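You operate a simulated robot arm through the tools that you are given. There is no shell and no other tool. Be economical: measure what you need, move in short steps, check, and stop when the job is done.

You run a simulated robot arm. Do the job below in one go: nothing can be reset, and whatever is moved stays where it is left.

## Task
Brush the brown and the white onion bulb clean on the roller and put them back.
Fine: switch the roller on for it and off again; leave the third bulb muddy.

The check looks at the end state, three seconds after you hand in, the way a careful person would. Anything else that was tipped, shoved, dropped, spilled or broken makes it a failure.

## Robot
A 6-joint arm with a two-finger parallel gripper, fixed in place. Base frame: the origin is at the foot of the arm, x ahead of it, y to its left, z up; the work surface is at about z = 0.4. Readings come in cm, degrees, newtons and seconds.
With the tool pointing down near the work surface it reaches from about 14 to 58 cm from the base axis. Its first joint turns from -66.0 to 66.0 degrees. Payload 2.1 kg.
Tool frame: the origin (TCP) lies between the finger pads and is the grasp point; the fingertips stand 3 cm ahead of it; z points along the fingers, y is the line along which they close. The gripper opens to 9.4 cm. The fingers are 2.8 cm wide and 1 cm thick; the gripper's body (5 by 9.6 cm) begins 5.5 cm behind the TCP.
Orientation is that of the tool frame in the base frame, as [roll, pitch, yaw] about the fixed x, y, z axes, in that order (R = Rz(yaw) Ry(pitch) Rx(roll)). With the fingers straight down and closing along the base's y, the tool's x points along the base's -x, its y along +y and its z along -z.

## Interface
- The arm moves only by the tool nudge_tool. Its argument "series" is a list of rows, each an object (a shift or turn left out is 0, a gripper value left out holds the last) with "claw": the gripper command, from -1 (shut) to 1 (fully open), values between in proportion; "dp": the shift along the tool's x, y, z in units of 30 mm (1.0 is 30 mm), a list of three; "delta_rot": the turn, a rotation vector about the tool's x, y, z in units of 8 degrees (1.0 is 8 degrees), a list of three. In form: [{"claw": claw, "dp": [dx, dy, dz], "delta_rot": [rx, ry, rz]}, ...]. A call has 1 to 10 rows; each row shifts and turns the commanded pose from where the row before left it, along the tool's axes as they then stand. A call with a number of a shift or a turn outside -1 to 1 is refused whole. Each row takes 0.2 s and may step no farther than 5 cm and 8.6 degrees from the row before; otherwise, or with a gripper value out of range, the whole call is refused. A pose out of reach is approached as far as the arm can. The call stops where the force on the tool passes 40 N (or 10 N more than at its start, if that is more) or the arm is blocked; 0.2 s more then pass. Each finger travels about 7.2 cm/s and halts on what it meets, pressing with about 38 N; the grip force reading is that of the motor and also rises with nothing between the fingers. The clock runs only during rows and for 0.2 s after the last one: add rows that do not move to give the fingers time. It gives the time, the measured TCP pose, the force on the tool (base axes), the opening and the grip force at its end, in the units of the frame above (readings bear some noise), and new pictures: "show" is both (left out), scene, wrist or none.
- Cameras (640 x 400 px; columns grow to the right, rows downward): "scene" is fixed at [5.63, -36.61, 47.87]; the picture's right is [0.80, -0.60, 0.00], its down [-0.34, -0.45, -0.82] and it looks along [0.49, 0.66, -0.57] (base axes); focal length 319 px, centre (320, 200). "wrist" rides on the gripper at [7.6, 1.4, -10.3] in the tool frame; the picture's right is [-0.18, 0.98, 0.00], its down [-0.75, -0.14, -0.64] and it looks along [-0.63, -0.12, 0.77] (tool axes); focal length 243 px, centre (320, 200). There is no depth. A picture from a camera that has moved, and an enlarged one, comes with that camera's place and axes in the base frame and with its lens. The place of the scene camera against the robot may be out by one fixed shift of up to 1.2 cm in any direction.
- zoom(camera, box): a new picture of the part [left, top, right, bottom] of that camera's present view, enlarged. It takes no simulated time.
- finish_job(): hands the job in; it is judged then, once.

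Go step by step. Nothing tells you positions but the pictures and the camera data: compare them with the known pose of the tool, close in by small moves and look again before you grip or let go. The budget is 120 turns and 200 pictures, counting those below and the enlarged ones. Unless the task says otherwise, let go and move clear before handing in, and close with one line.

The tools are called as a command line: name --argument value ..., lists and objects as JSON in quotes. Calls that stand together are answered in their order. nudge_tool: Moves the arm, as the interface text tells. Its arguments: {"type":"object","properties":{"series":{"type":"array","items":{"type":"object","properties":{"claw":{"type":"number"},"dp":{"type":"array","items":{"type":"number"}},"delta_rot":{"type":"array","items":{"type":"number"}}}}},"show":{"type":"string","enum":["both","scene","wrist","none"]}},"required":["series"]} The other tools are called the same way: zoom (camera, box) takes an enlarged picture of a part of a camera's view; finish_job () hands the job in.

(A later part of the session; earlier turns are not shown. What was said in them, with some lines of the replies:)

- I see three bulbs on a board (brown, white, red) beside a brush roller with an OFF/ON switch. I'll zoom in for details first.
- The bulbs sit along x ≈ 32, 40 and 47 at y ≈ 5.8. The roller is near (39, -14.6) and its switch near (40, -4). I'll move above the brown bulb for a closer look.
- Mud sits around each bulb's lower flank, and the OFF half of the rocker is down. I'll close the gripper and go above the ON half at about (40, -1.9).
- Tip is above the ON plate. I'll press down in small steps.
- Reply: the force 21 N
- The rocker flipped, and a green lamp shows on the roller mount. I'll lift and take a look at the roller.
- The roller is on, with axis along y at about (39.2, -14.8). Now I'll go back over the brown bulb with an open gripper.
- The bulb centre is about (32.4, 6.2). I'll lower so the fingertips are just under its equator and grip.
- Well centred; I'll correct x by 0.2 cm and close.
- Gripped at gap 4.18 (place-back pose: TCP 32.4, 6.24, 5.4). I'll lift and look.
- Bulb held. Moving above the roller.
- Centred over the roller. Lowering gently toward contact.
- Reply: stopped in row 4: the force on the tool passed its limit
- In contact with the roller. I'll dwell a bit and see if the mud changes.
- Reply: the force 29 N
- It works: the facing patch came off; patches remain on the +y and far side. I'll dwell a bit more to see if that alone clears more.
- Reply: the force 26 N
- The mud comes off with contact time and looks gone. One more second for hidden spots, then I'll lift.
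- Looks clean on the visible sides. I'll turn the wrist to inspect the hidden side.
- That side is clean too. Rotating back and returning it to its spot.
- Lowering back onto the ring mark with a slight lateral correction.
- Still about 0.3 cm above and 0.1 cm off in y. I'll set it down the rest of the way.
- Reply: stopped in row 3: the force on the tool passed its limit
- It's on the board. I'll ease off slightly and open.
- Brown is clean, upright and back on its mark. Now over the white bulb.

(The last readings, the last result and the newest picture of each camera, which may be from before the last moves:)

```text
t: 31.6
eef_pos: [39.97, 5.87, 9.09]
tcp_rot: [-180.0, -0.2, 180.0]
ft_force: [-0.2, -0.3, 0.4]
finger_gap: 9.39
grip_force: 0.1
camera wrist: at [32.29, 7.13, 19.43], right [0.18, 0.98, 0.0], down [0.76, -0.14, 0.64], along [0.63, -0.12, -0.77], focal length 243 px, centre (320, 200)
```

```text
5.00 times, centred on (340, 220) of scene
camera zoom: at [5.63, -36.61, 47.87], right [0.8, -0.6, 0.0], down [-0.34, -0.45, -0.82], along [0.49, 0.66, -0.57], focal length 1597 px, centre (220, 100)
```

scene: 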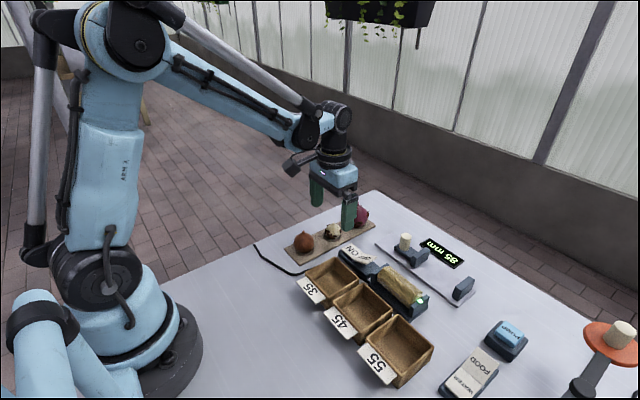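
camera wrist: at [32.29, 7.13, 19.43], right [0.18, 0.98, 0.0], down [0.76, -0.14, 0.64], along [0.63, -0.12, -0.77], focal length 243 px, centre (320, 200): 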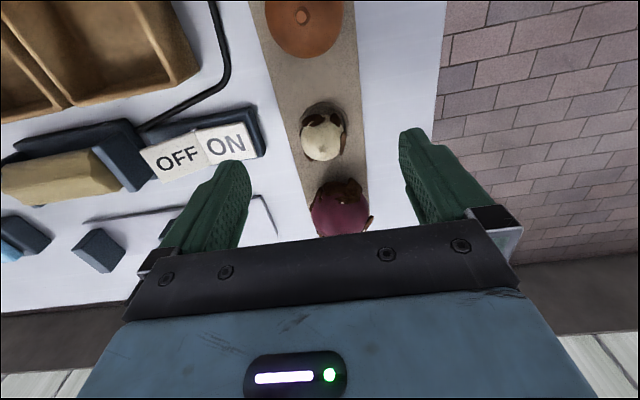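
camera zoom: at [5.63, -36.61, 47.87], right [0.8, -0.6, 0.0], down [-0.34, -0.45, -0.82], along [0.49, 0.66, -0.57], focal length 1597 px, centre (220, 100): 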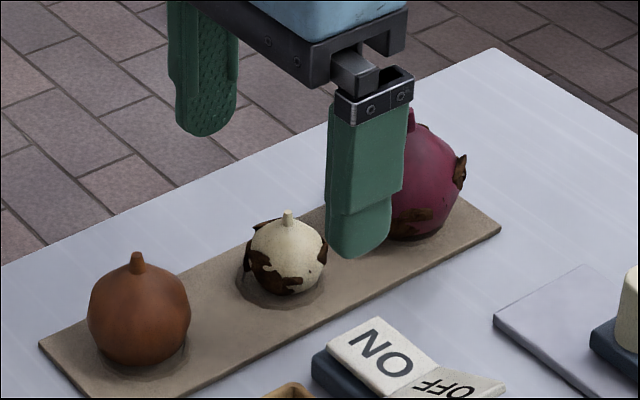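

White bulb centre is at about (40.2, 5.75). Lowering to grip it at the equator.

nudge_tool --series '[{"dp": [-0.06, -0.03, 0.5]}, {"dp": [0, 0, 0.5]}, {"dp": [0, 0, 0.42]}, {}]'

zoom --camera "scene" --box '[280, 180, 400, 260]'

```text
t: 32.7
eef_pos: [40.11, 5.65, 4.97]
tcp_rot: [-179.8, -0.3, -180.0]
ft_force: [-0.6, 2.0, 21.4]
finger_gap: 9.29
grip_force: 0.0
stopped in row 4: the force on the tool passed its limit (the readings are from after the stop); the commanded pose is now the measured one
camera wrist: at [32.39, 7.0, 15.27], right [0.18, 0.98, 0.0], down [0.76, -0.14, 0.64], along [0.63, -0.12, -0.77], focal length 243 px, centre (320, 200)
```

scene: 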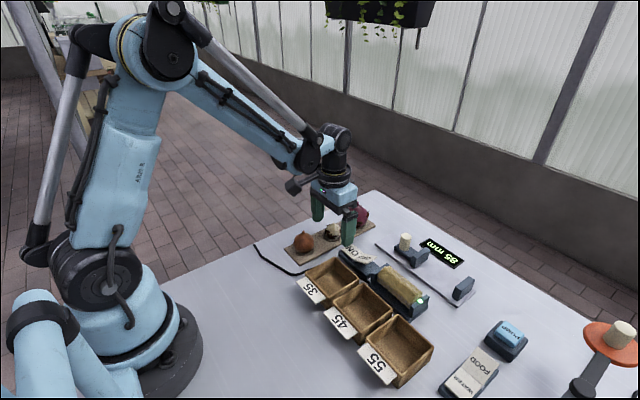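
wrist: 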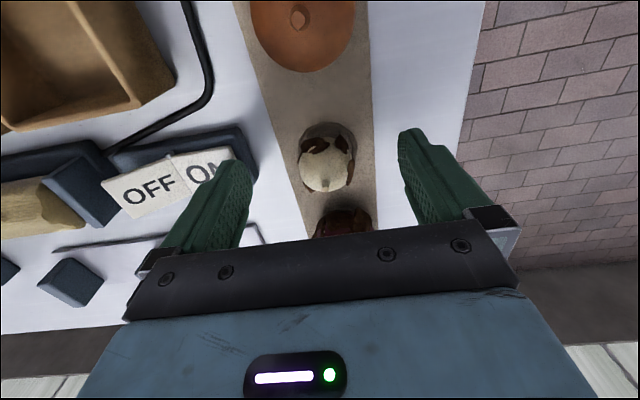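

```text
5.00 times, centred on (340, 220) of scene
camera zoom: at [5.62, -36.61, 47.87], right [0.8, -0.6, 0.0], down [-0.34, -0.45, -0.82], along [0.49, 0.66, -0.57], focal length 1597 px, centre (220, 100)
```

zoom: 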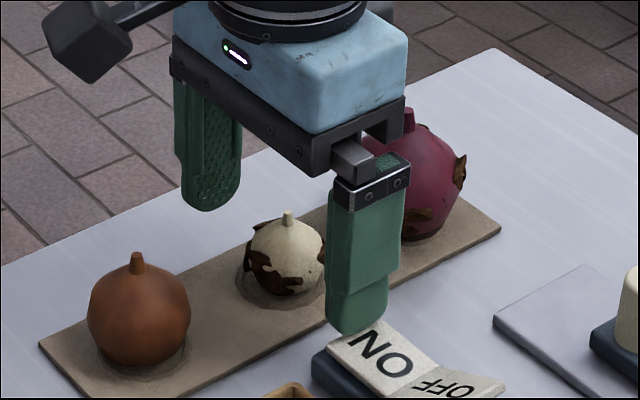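

The near finger touched the edge of the already-pressed ON plate because the gripper is too wide. I'll raise, narrow the opening, then go down.

nudge_tool --series '[{"dp": [0, 0, -0.5]}, {"dp": [0, 0, -0.6], "claw": 0.25}, {}, {}, {}]'

zoom --camera "scene" --box '[320, 220, 440, 320]'

zoom --camera "wrist" --box '[220, 70, 420, 220]'

```text
t: 33.9
eef_pos: [40.05, 5.66, 8.27]
tcp_rot: [-180.0, -0.1, 180.0]
ft_force: [-0.4, 0.0, -0.4]
finger_gap: 5.86
grip_force: 0.0
camera wrist: at [32.41, 7.0, 18.49], right [0.18, 0.98, 0.0], down [0.76, -0.14, 0.64], along [0.63, -0.12, -0.77], focal length 243 px, centre (320, 200)
```

scene: 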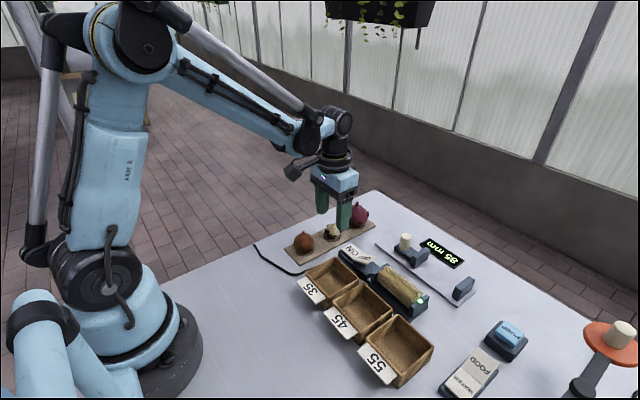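
wrist: 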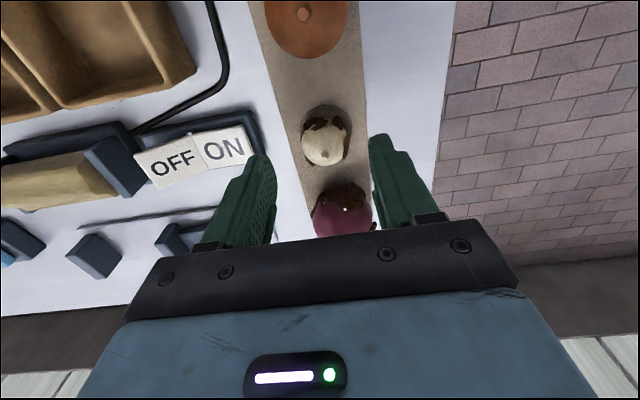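

```text
4.00 times, centred on (380, 270) of scene
camera zoom: at [5.63, -36.61, 47.87], right [0.8, -0.6, 0.0], down [-0.34, -0.45, -0.82], along [0.49, 0.66, -0.57], focal length 1278 px, centre (80, -80)
```

zoom: 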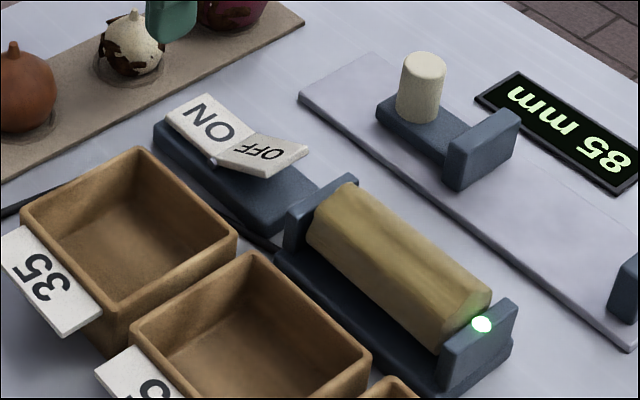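

```text
2.67 times, centred on (320, 145) of wrist
camera zoom: at [32.41, 7.0, 18.49], right [0.18, 0.98, 0.0], down [0.76, -0.14, 0.64], along [0.63, -0.12, -0.77], focal length 647 px, centre (320, 347)
```

zoom: 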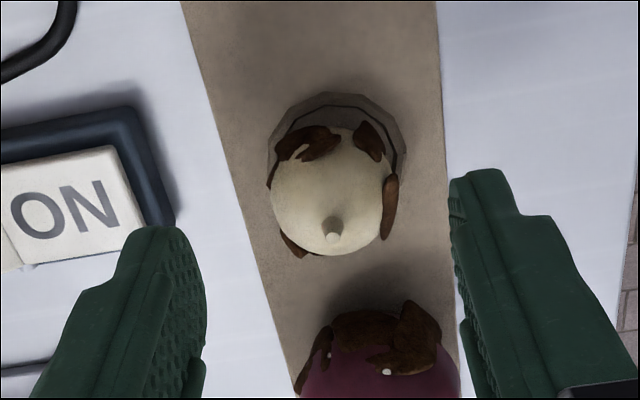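

Switch and roller are unchanged. Lowering with the narrower opening, then closing.

nudge_tool --series '[{"dp": [-0.06, 0.02, 0.4]}, {"dp": [0, 0, 0.4]}, {"dp": [0, 0, 0.35]}, {}]'

zoom --camera "wrist" --box '[220, 90, 420, 240]'

zoom --camera "scene" --box '[280, 180, 400, 260]'

```text
t: 34.9
eef_pos: [40.22, 5.63, 4.77]
tcp_rot: [-179.9, -0.2, -180.0]
ft_force: [-1.3, 0.6, 0.8]
finger_gap: 5.88
grip_force: 0.1
camera wrist: at [32.53, 7.01, 15.0], right [0.18, 0.98, 0.0], down [0.76, -0.14, 0.64], along [0.63, -0.12, -0.77], focal length 243 px, centre (320, 200)
```

scene: 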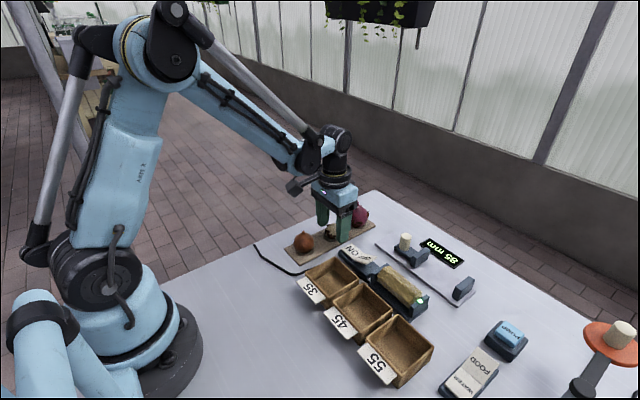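
wrist: 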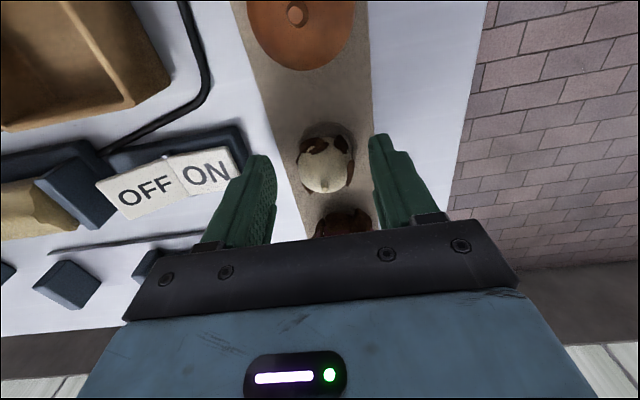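

```text
2.67 times, centred on (320, 165) of wrist
camera zoom: at [32.53, 7.01, 15.0], right [0.18, 0.98, 0.0], down [0.76, -0.14, 0.64], along [0.63, -0.12, -0.77], focal length 647 px, centre (320, 293)
```

zoom: 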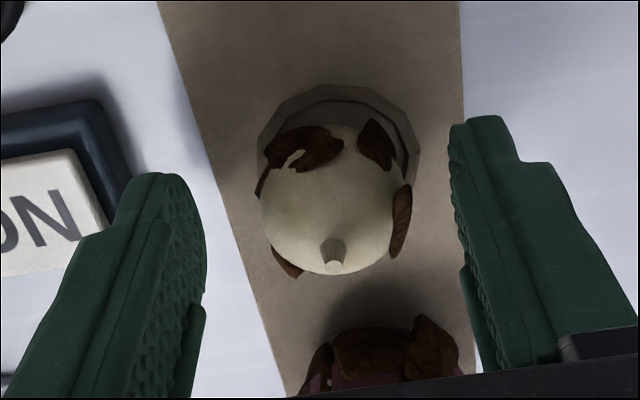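

```text
5.00 times, centred on (340, 220) of scene
camera zoom: at [5.63, -36.61, 47.87], right [0.8, -0.6, 0.0], down [-0.34, -0.45, -0.82], along [0.49, 0.66, -0.57], focal length 1597 px, centre (220, 100)
```

zoom: 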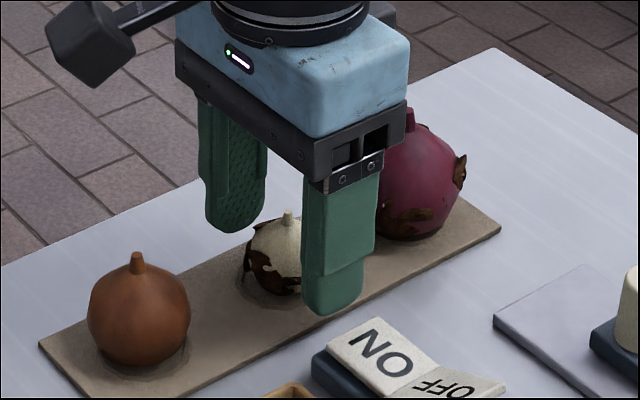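

Aligned; nudge y by 0.1 cm and close.

nudge_tool --series '[{"dp": [0, 0.04, 0]}, {"claw": -1}, {}, {}, {}]'

zoom --camera "wrist" --box '[220, 90, 420, 240]'

```text
t: 36.1
eef_pos: [40.27, 5.64, 4.91]
tcp_rot: [-179.9, -0.2, -180.0]
ft_force: [-0.3, 0.3, -0.6]
finger_gap: 3.18
grip_force: 38.0
camera wrist: at [32.52, 7.14, 15.08], right [0.18, 0.98, 0.0], down [0.76, -0.14, 0.64], along [0.63, -0.12, -0.77], focal length 243 px, centre (320, 200)
```

scene: 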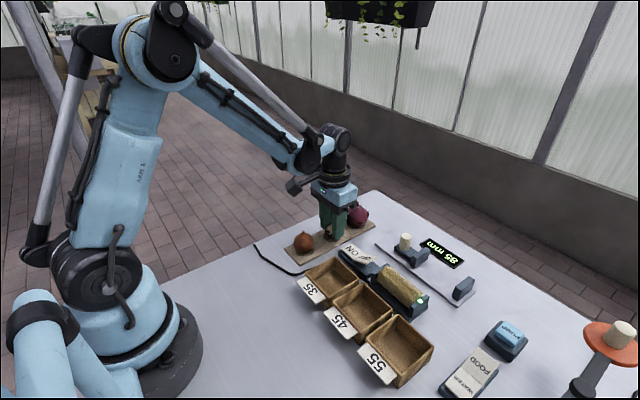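
wrist: 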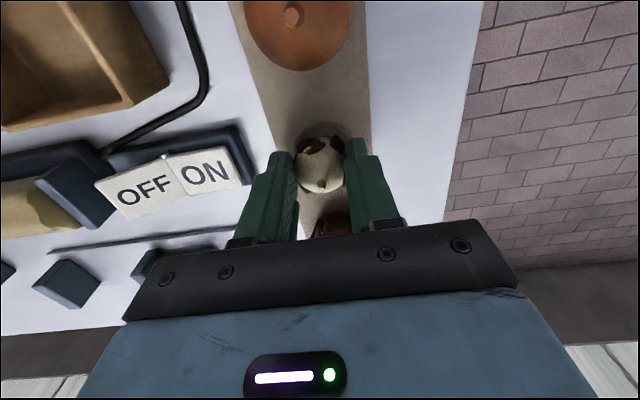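

```text
2.67 times, centred on (320, 165) of wrist
camera zoom: at [32.52, 7.14, 15.08], right [0.18, 0.98, 0.0], down [0.76, -0.14, 0.64], along [0.63, -0.12, -0.77], focal length 647 px, centre (320, 293)
```

zoom: 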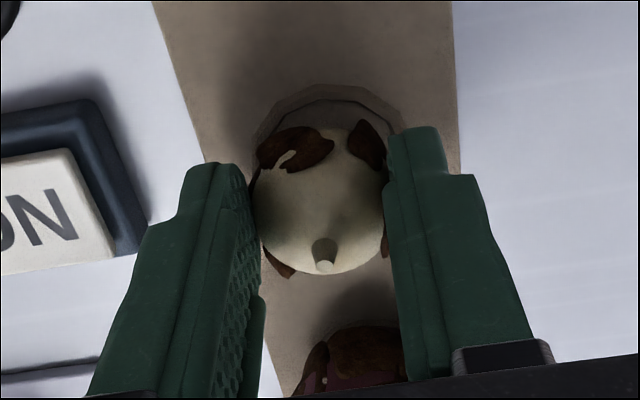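

Held at gap 3.18 (place-back ≈ 40.25, 5.7, 4.85). Lifting and moving to the roller.

nudge_tool --series '[{"dp": [0, 0, -0.4]}, {"dp": [0, 0, -0.8]}, {"dp": [0, 0, -0.9]}, {"dp": [0, 0, -0.6]}, {}]' --show "none"

nudge_tool --series '[{"dp": [0.04, -0.85, 0]}, {"dp": [0.04, -0.85, 0]}, {"dp": [0.04, -0.85, 0]}, {"dp": [0.04, -0.85, 0]}, {"dp": [0.04, -0.85, 0]}, {"dp": [0.04, -0.85, 0]}, {"dp": [0.04, -0.85, 0]}, {"dp": [0.04, -0.85, 0]}, {"dp": [0, 0, 0.5]}, {}]'

zoom --camera "scene" --box '[340, 220, 440, 300]'

```text
t: 37.3
eef_pos: [40.11, 5.81, 12.69]
tcp_rot: [-180.0, -0.2, 180.0]
ft_force: [-0.1, -0.3, -0.8]
finger_gap: 3.21
grip_force: 37.4
```

```text
t: 39.5
eef_pos: [39.32, -14.68, 11.28]
tcp_rot: [-179.9, -0.2, 179.9]
ft_force: [-0.4, 0.1, -0.2]
finger_gap: 3.19
grip_force: 37.7
camera wrist: at [31.63, -13.22, 21.59], right [0.18, 0.98, 0.0], down [0.76, -0.14, 0.64], along [0.63, -0.12, -0.77], focal length 243 px, centre (320, 200)
```

scene: 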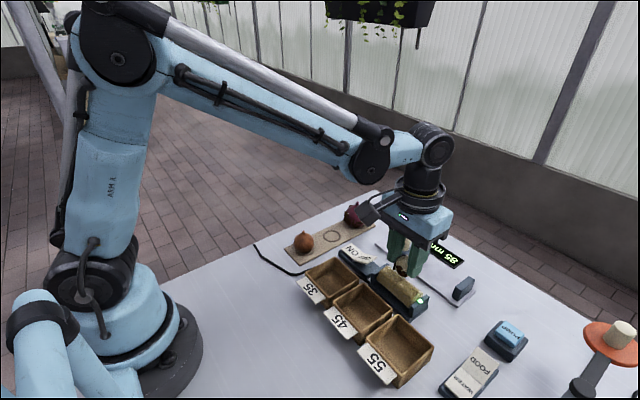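
wrist: 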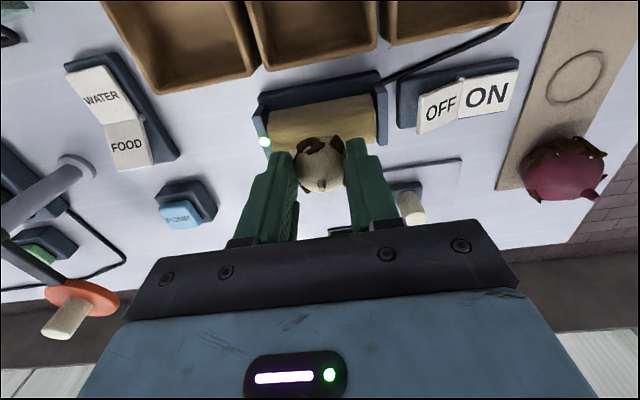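

```text
5.00 times, centred on (390, 260) of scene
camera zoom: at [5.63, -36.61, 47.87], right [0.8, -0.6, 0.0], down [-0.34, -0.45, -0.82], along [0.49, 0.66, -0.57], focal length 1597 px, centre (-30, -100)
```

zoom: 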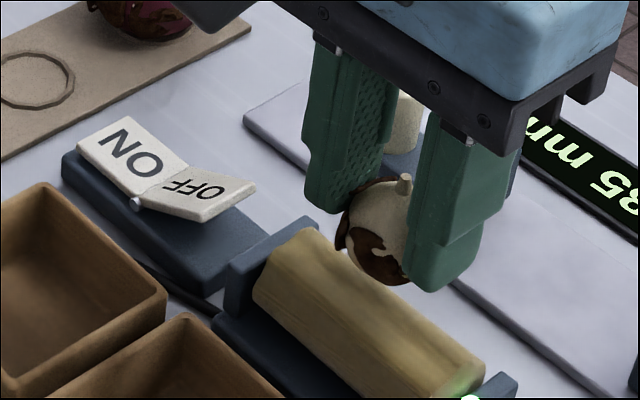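

Lowering gently into contact.

nudge_tool --series '[{"dp": [0, 0, 0.3]}, {"dp": [0, 0, 0.2]}, {"dp": [0, 0, 0.07]}, {"dp": [0, 0, 0.05]}, {"dp": [0, 0, 0.05]}]' --show "none"

zoom --camera "scene" --box '[340, 220, 440, 300]'

```text
t: 40.7
eef_pos: [39.17, -14.61, 9.48]
tcp_rot: [-180.0, -0.2, -180.0]
ft_force: [0.4, -0.7, -0.2]
finger_gap: 3.18
grip_force: 37.4
```

```text
5.00 times, centred on (390, 260) of scene
camera zoom: at [5.63, -36.61, 47.87], right [0.8, -0.6, 0.0], down [-0.34, -0.45, -0.82], along [0.49, 0.66, -0.57], focal length 1597 px, centre (-30, -100)
```

zoom: 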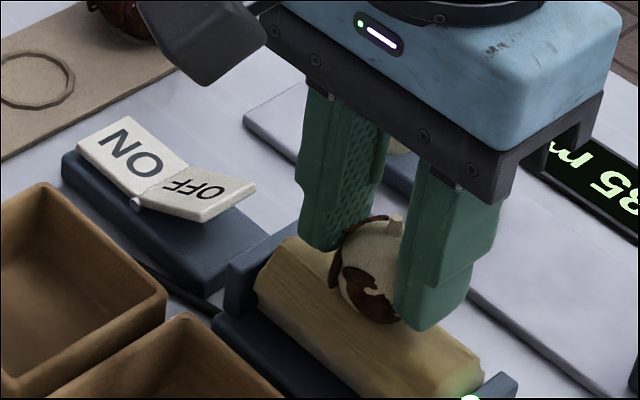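

Not yet pressing; continuing in 1.5 mm steps.

nudge_tool --series '[{"dp": [0, 0, 0.05]}, {"dp": [0, 0, 0.05]}, {"dp": [0, 0, 0.03]}, {}, {}]' --show "none"

zoom --camera "scene" --box '[340, 220, 440, 300]'

```text
t: 41.2
eef_pos: [39.37, -14.56, 9.36]
tcp_rot: [-180.0, -0.1, 180.0]
ft_force: [-0.6, 0.6, 13.9]
finger_gap: 3.17
grip_force: 38.1
stopped in row 2: the force on the tool passed its limit (the readings are from after the stop); the commanded pose is now the measured one
```

```text
5.00 times, centred on (390, 260) of scene
camera zoom: at [5.63, -36.61, 47.87], right [0.8, -0.6, 0.0], down [-0.34, -0.45, -0.82], along [0.49, 0.66, -0.57], focal length 1597 px, centre (-30, -100)
```

zoom: 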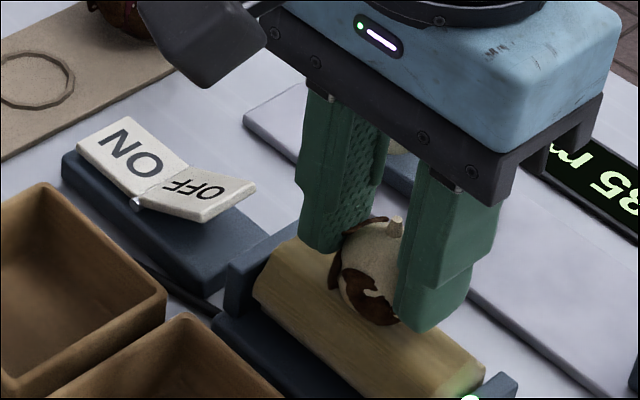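

In contact. Dwelling 2 s.

nudge_tool --series '[{}, {}, {}, {}, {}, {}, {}, {}, {}, {}]' --show "none"

zoom --camera "scene" --box '[370, 240, 430, 300]'

zoom --camera "wrist" --box '[250, 90, 390, 210]'

```text
t: 43.4
eef_pos: [39.35, -14.71, 9.37]
tcp_rot: [-180.0, -0.2, 180.0]
ft_force: [0.1, -0.5, 26.3]
finger_gap: 3.17
grip_force: 38.4
```

```text
6.67 times, centred on (400, 270) of scene
camera zoom: at [5.62, -36.61, 47.87], right [0.8, -0.6, 0.0], down [-0.34, -0.45, -0.82], along [0.49, 0.66, -0.57], focal length 2129 px, centre (-213, -267)
```

zoom: 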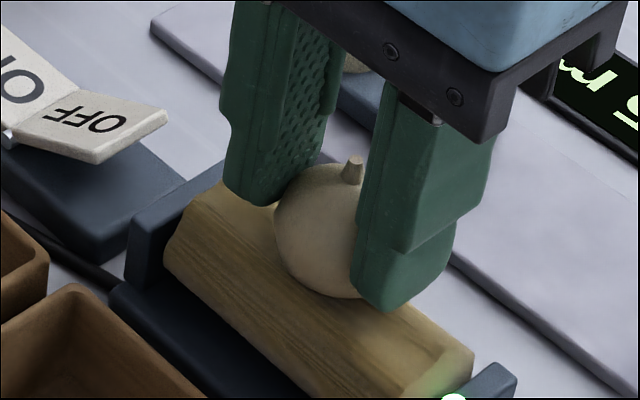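

```text
3.33 times, centred on (320, 150) of wrist
camera zoom: at [31.62, -13.22, 19.61], right [0.18, 0.98, 0.0], down [0.76, -0.14, 0.64], along [0.63, -0.12, -0.77], focal length 809 px, centre (320, 367)
```

zoom: 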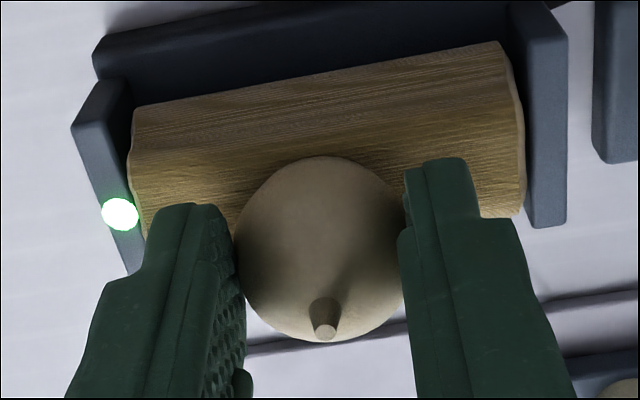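

Looks clean already. I'll dwell another second and a half for hidden sides, then lift and turn to inspect.

nudge_tool --series '[{}, {}, {}, {}, {}, {}, {}, {"dp": [0, 0, -0.4]}, {"dp": [0, 0, -0.7]}, {"dp": [0, 0, -0.5]}]' --show "none"

nudge_tool --series '[{"delta_rot": [0, 0, 1]}, {"delta_rot": [0, 0, 1]}, {"delta_rot": [0, 0, 1]}, {"delta_rot": [0, 0, 1]}, {"delta_rot": [0, 0, 1]}, {"delta_rot": [0, 0, 1]}, {"delta_rot": [0, 0, 1]}, {"delta_rot": [0, 0, 1]}, {"delta_rot": [0, 0, 1]}, {"delta_rot": [0, 0, 1]}]' --show "none"

zoom --camera "scene" --box '[360, 210, 440, 290]'

nudge_tool --series '[{"delta_rot": [0, 0, -1]}, {"delta_rot": [0, 0, -1]}, {"delta_rot": [0, 0, -1]}, {"delta_rot": [0, 0, -1]}, {"delta_rot": [0, 0, -1]}, {"delta_rot": [0, 0, -1]}, {"delta_rot": [0, 0, -1]}, {"delta_rot": [0, 0, -1]}, {"delta_rot": [0, 0, -1]}, {"delta_rot": [0, 0, -1]}]'

```text
t: 45.6
eef_pos: [39.22, -14.84, 14.14]
tcp_rot: [-179.9, -0.2, -180.0]
ft_force: [0.2, -0.7, 0.2]
finger_gap: 3.18
grip_force: 37.7
```

```text
t: 47.8
eef_pos: [39.33, -14.49, 14.18]
tcp_rot: [-179.8, 0.1, 99.9]
ft_force: [-0.7, -0.9, -0.6]
finger_gap: 3.17
grip_force: 37.6
```

```text
5.00 times, centred on (400, 250) of scene
camera zoom: at [5.63, -36.61, 47.87], right [0.8, -0.6, 0.0], down [-0.34, -0.45, -0.82], along [0.49, 0.66, -0.57], focal length 1597 px, centre (-80, -50)
```

zoom: 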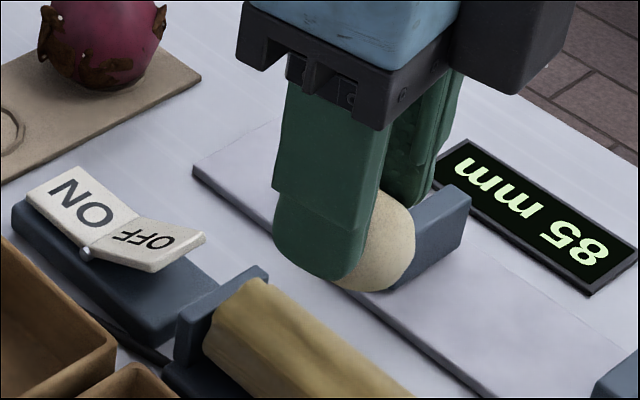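

```text
t: 50.0
eef_pos: [39.37, -14.62, 14.15]
tcp_rot: [-179.9, -0.2, -179.8]
ft_force: [0.0, 0.1, -0.1]
finger_gap: 3.18
grip_force: 37.6
camera wrist: at [31.64, -13.22, 24.38], right [0.18, 0.98, 0.0], down [0.76, -0.14, 0.64], along [0.63, -0.12, -0.77], focal length 243 px, centre (320, 200)
```

scene: 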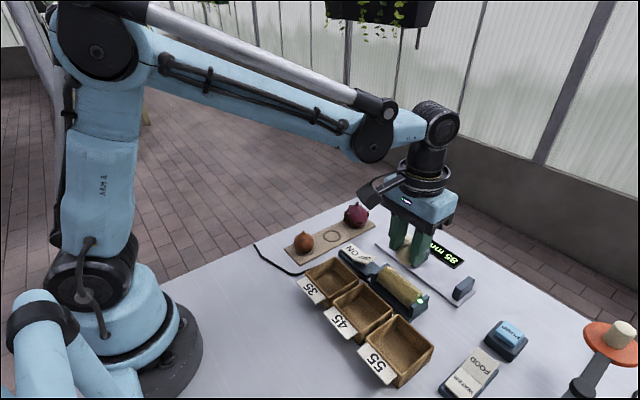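
wrist: 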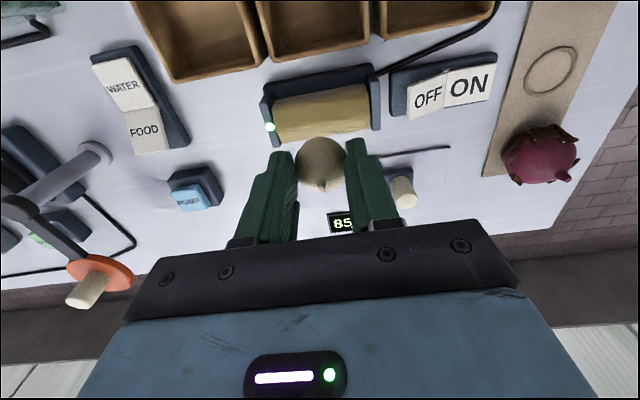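

White is clean. Returning it above its ring.

nudge_tool --series '[{"dp": [-0.037, 0.848, 0]}, {"dp": [-0.037, 0.848, 0]}, {"dp": [-0.037, 0.848, 0]}, {"dp": [-0.037, 0.848, 0]}, {"dp": [-0.037, 0.848, 0]}, {"dp": [-0.037, 0.848, 0]}, {"dp": [-0.037, 0.848, 0]}, {"dp": [-0.037, 0.848, 0]}, {}]' --show "none"

nudge_tool --series '[{"dp": [0, 0, 0.8]}, {"dp": [0, 0, 0.8]}, {"dp": [0, 0, 0.7]}, {"dp": [0, 0, 0.4]}, {}]'

```text
t: 52.0
eef_pos: [40.2, 5.95, 14.28]
tcp_rot: [180.0, -0.2, 179.9]
ft_force: [0.0, -0.5, 0.2]
finger_gap: 3.17
grip_force: 38.2
```

```text
t: 53.2
eef_pos: [40.18, 5.75, 5.98]
tcp_rot: [-179.9, -0.2, -179.9]
ft_force: [0.1, 0.2, -1.0]
finger_gap: 3.16
grip_force: 37.9
camera wrist: at [32.51, 7.11, 16.27], right [0.18, 0.98, 0.0], down [0.76, -0.14, 0.64], along [0.63, -0.12, -0.77], focal length 243 px, centre (320, 200)
```

scene: 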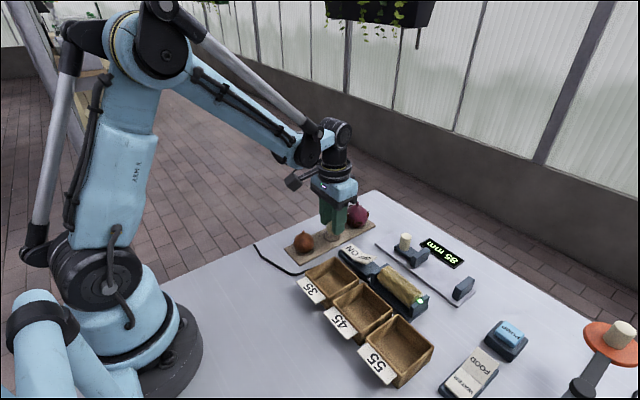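
wrist: 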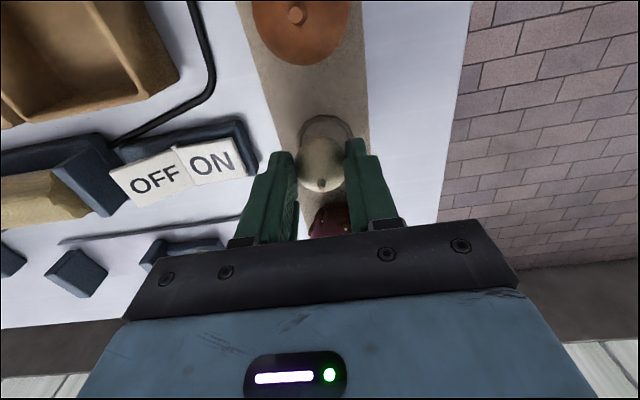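

Well aligned with the grasp pose. Setting down the last 1.2 cm.

nudge_tool --series '[{"dp": [0, 0.01, 0.25]}, {"dp": [0, 0, 0.07]}, {"dp": [0, 0, 0.04]}, {"dp": [0, 0, 0.03]}, {}]' --show "wrist"

zoom --camera "scene" --box '[280, 180, 400, 260]'

```text
t: 54.6
eef_pos: [40.18, 5.74, 4.9]
tcp_rot: [-180.0, -0.2, -179.9]
ft_force: [-0.3, 0.1, 13.3]
finger_gap: 3.15
grip_force: 38.1
stopped in row 5: the force on the tool passed its limit (the readings are from after the stop); the commanded pose is now the measured one
camera wrist: at [32.48, 7.1, 15.21], right [0.18, 0.98, 0.0], down [0.76, -0.14, 0.64], along [0.63, -0.12, -0.77], focal length 243 px, centre (320, 200)
```

wrist: 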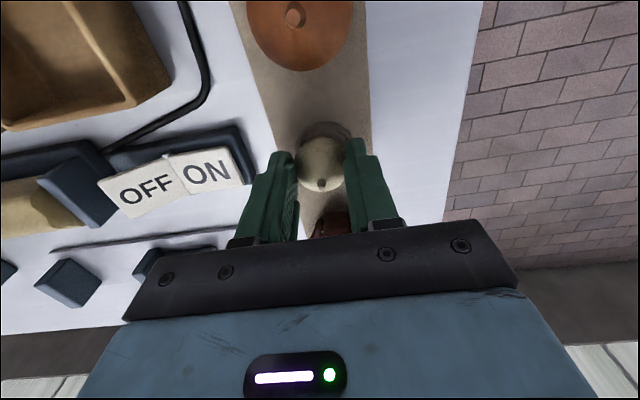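

```text
5.00 times, centred on (340, 220) of scene
camera zoom: at [5.63, -36.61, 47.87], right [0.8, -0.6, 0.0], down [-0.34, -0.45, -0.82], along [0.49, 0.66, -0.57], focal length 1597 px, centre (220, 100)
```

zoom: 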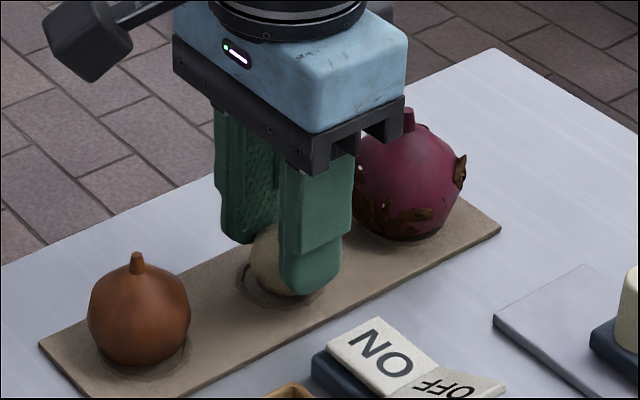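

Seated. Opening only part way (to stay off the switch), then rising straight up.

nudge_tool --series '[{"dp": [0, 0, -0.02]}, {"claw": -0.1}, {"claw": 0.2}, {}, {}, {"dp": [0, 0, -0.4]}, {"dp": [0, 0, -0.9]}, {"dp": [0, 0, -0.9]}, {}]'

zoom --camera "scene" --box '[280, 180, 400, 260]'

zoom --camera "wrist" --box '[220, 60, 420, 220]'

```text
t: 56.6
eef_pos: [40.2, 5.56, 11.65]
tcp_rot: [-180.0, -0.1, -180.0]
ft_force: [0.5, 0.0, 1.0]
finger_gap: 5.62
grip_force: 0.2
camera wrist: at [32.44, 7.01, 21.89], right [0.18, 0.98, 0.0], down [0.76, -0.14, 0.64], along [0.63, -0.12, -0.77], focal length 243 px, centre (320, 200)
```

scene: 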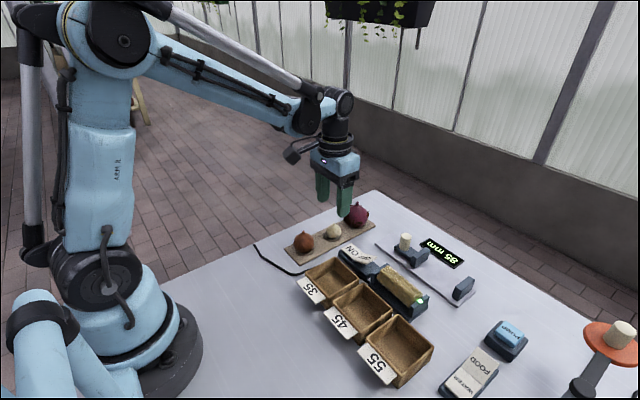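
wrist: 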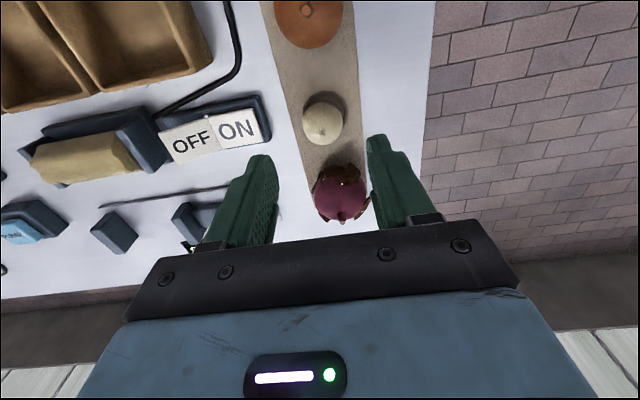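

```text
5.00 times, centred on (340, 220) of scene
camera zoom: at [5.63, -36.61, 47.87], right [0.8, -0.6, 0.0], down [-0.34, -0.45, -0.82], along [0.49, 0.66, -0.57], focal length 1597 px, centre (220, 100)
```

zoom: 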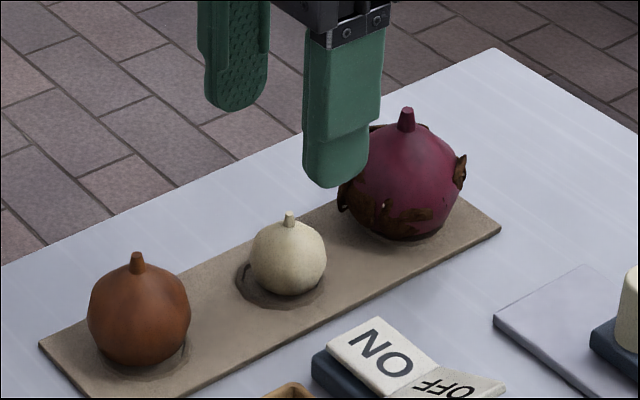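

```text
2.50 times, centred on (320, 140) of wrist
camera zoom: at [32.44, 7.01, 21.89], right [0.18, 0.98, 0.0], down [0.76, -0.14, 0.64], along [0.63, -0.12, -0.77], focal length 606 px, centre (320, 350)
```

zoom: 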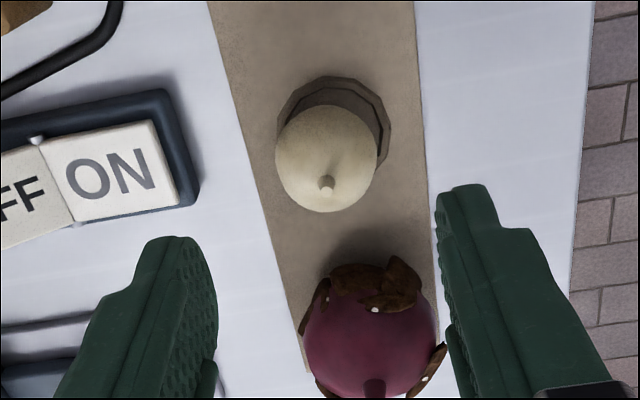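

Both bulbs are clean and in place. Now closing the gripper and moving over the OFF half.

nudge_tool --series '[{"claw": -1, "dp": [0.02, -0.79, 0]}, {"dp": [0.02, -0.79, 0]}, {"dp": [0.02, -0.79, 0]}, {"dp": [0.02, -0.79, 0]}, {"dp": [0.02, -0.79, 0]}, {"dp": [0, 0, 0.7]}, {"dp": [0, 0, 0.3]}, {}]'

zoom --camera "scene" --box '[320, 220, 440, 320]'

```text
t: 58.4
eef_pos: [39.9, -6.14, 8.59]
tcp_rot: [-179.8, -0.2, -180.0]
ft_force: [0.5, -0.8, 0.5]
finger_gap: 0.0
grip_force: 32.5
camera wrist: at [32.19, -4.73, 18.88], right [0.18, 0.98, 0.0], down [0.76, -0.14, 0.64], along [0.63, -0.12, -0.77], focal length 243 px, centre (320, 200)
```

scene: 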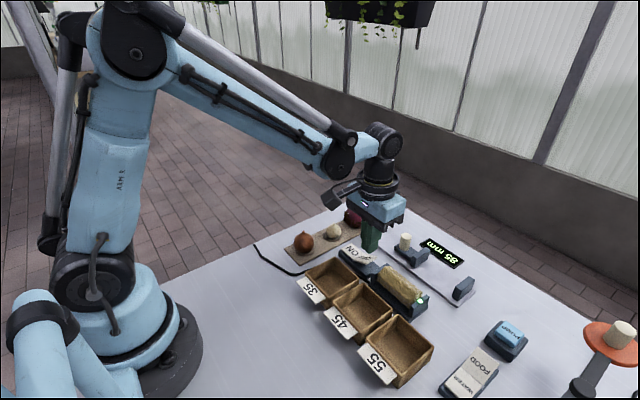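
wrist: 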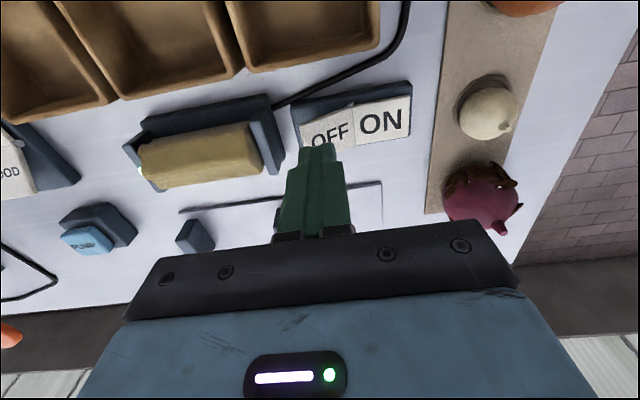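

```text
4.00 times, centred on (380, 270) of scene
camera zoom: at [5.63, -36.61, 47.87], right [0.8, -0.6, 0.0], down [-0.34, -0.45, -0.82], along [0.49, 0.66, -0.57], focal length 1278 px, centre (80, -80)
```

zoom: 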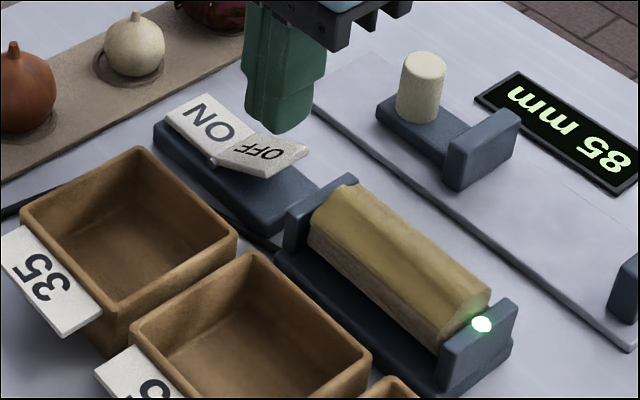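

Over the OFF half. Pressing down.

nudge_tool --series '[{"dp": [0.08, 0, 0.35]}, {"dp": [0, 0, 0.35]}, {"dp": [0, 0, 0.25]}, {"dp": [0, 0, 0.15]}, {"dp": [0, 0, 0.1]}]'

zoom --camera "scene" --box '[320, 220, 440, 320]'

```text
t: 59.6
eef_pos: [39.69, -6.12, 5.16]
tcp_rot: [-180.0, -0.3, 180.0]
ft_force: [-2.8, -1.2, 29.4]
finger_gap: 0.0
grip_force: 33.2
camera wrist: at [31.95, -4.78, 15.33], right [0.18, 0.98, 0.0], down [0.76, -0.14, 0.64], along [0.63, -0.12, -0.77], focal length 243 px, centre (320, 200)
```

scene: 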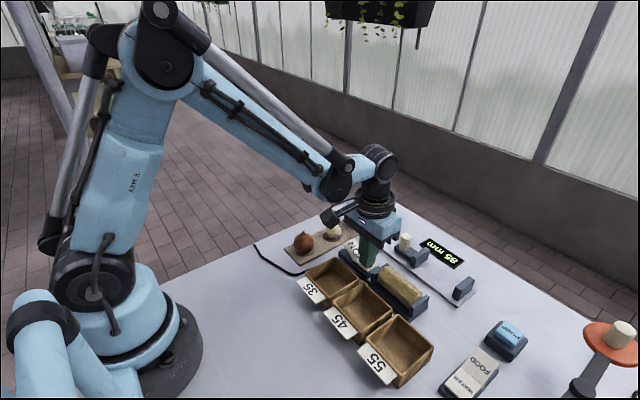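
wrist: 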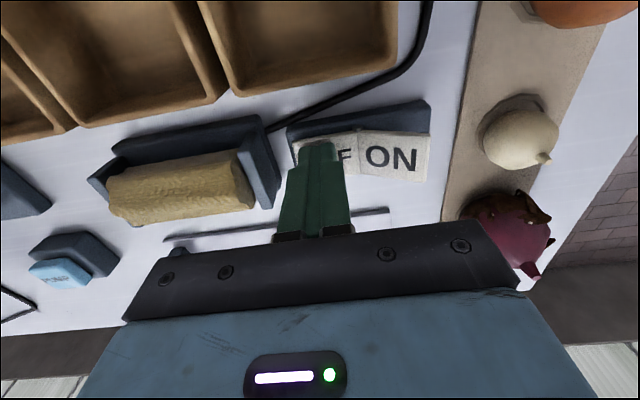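

```text
4.00 times, centred on (380, 270) of scene
camera zoom: at [5.62, -36.61, 47.87], right [0.8, -0.6, 0.0], down [-0.34, -0.45, -0.82], along [0.49, 0.66, -0.57], focal length 1278 px, centre (80, -80)
```

zoom: 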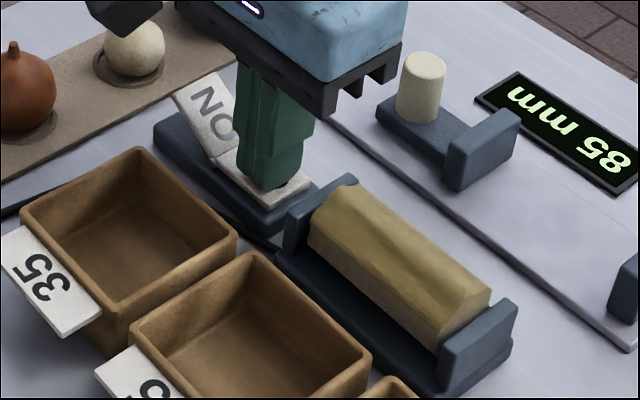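

The lamp is out and the rocker is on OFF. Lifting clear and doing a final check.

nudge_tool --series '[{"dp": [0, 0, -0.5]}, {"dp": [0, 0, -0.9]}, {"dp": [0, 0, -0.9]}, {"dp": [0, 0, -0.9]}, {"dp": [0.8, 0, -0.5]}, {}, {}]'

zoom --camera "scene" --box '[270, 180, 450, 320]'

```text
t: 61.2
eef_pos: [37.13, -6.26, 16.01]
tcp_rot: [-179.9, -0.2, -180.0]
ft_force: [0.1, 0.1, -0.5]
finger_gap: 0.0
grip_force: 33.1
camera wrist: at [29.43, -4.73, 26.31], right [0.18, 0.98, 0.0], down [0.76, -0.14, 0.64], along [0.63, -0.12, -0.77], focal length 243 px, centre (320, 200)
```

scene: 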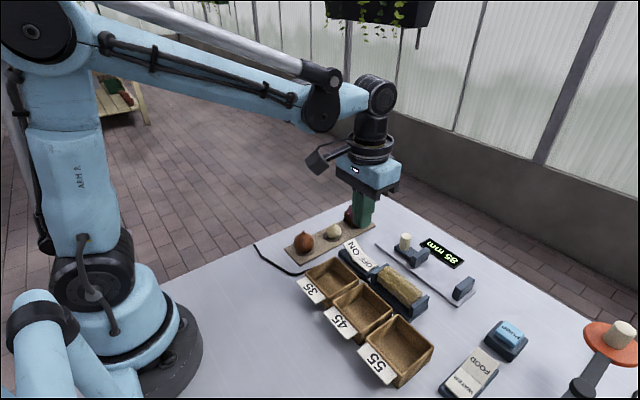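
wrist: 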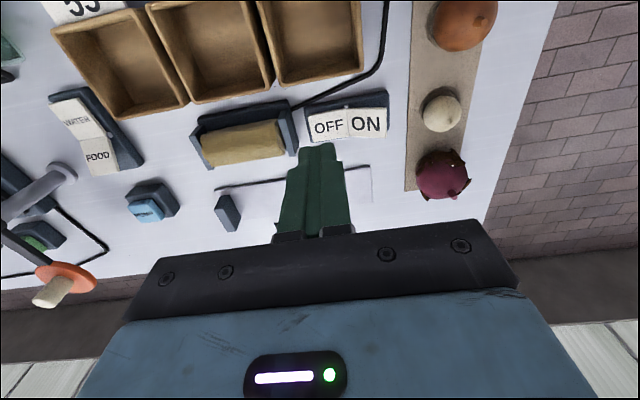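

```text
2.86 times, centred on (360, 250) of scene
camera zoom: at [5.63, -36.61, 47.87], right [0.8, -0.6, 0.0], down [-0.34, -0.45, -0.82], along [0.49, 0.66, -0.57], focal length 912 px, centre (206, 57)
```

zoom: 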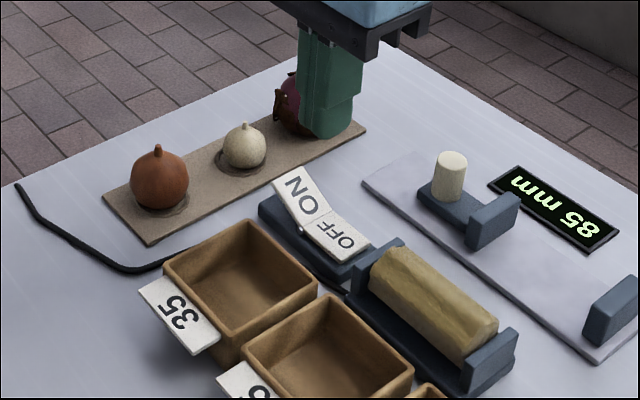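

Everything is in its place: the brown and white bulbs are clean and back on their marks, the red one is still muddy, the roller is off and the arm is clear. Handing in.

finish_job

```text
The job is handed in.
```

The brown and white bulbs are brushed clean and back on their marks, the red bulb is still muddy, and the roller is switched off. While reaching for the white bulb, a finger briefly bumped the edge of the switch; nothing moved or changed.
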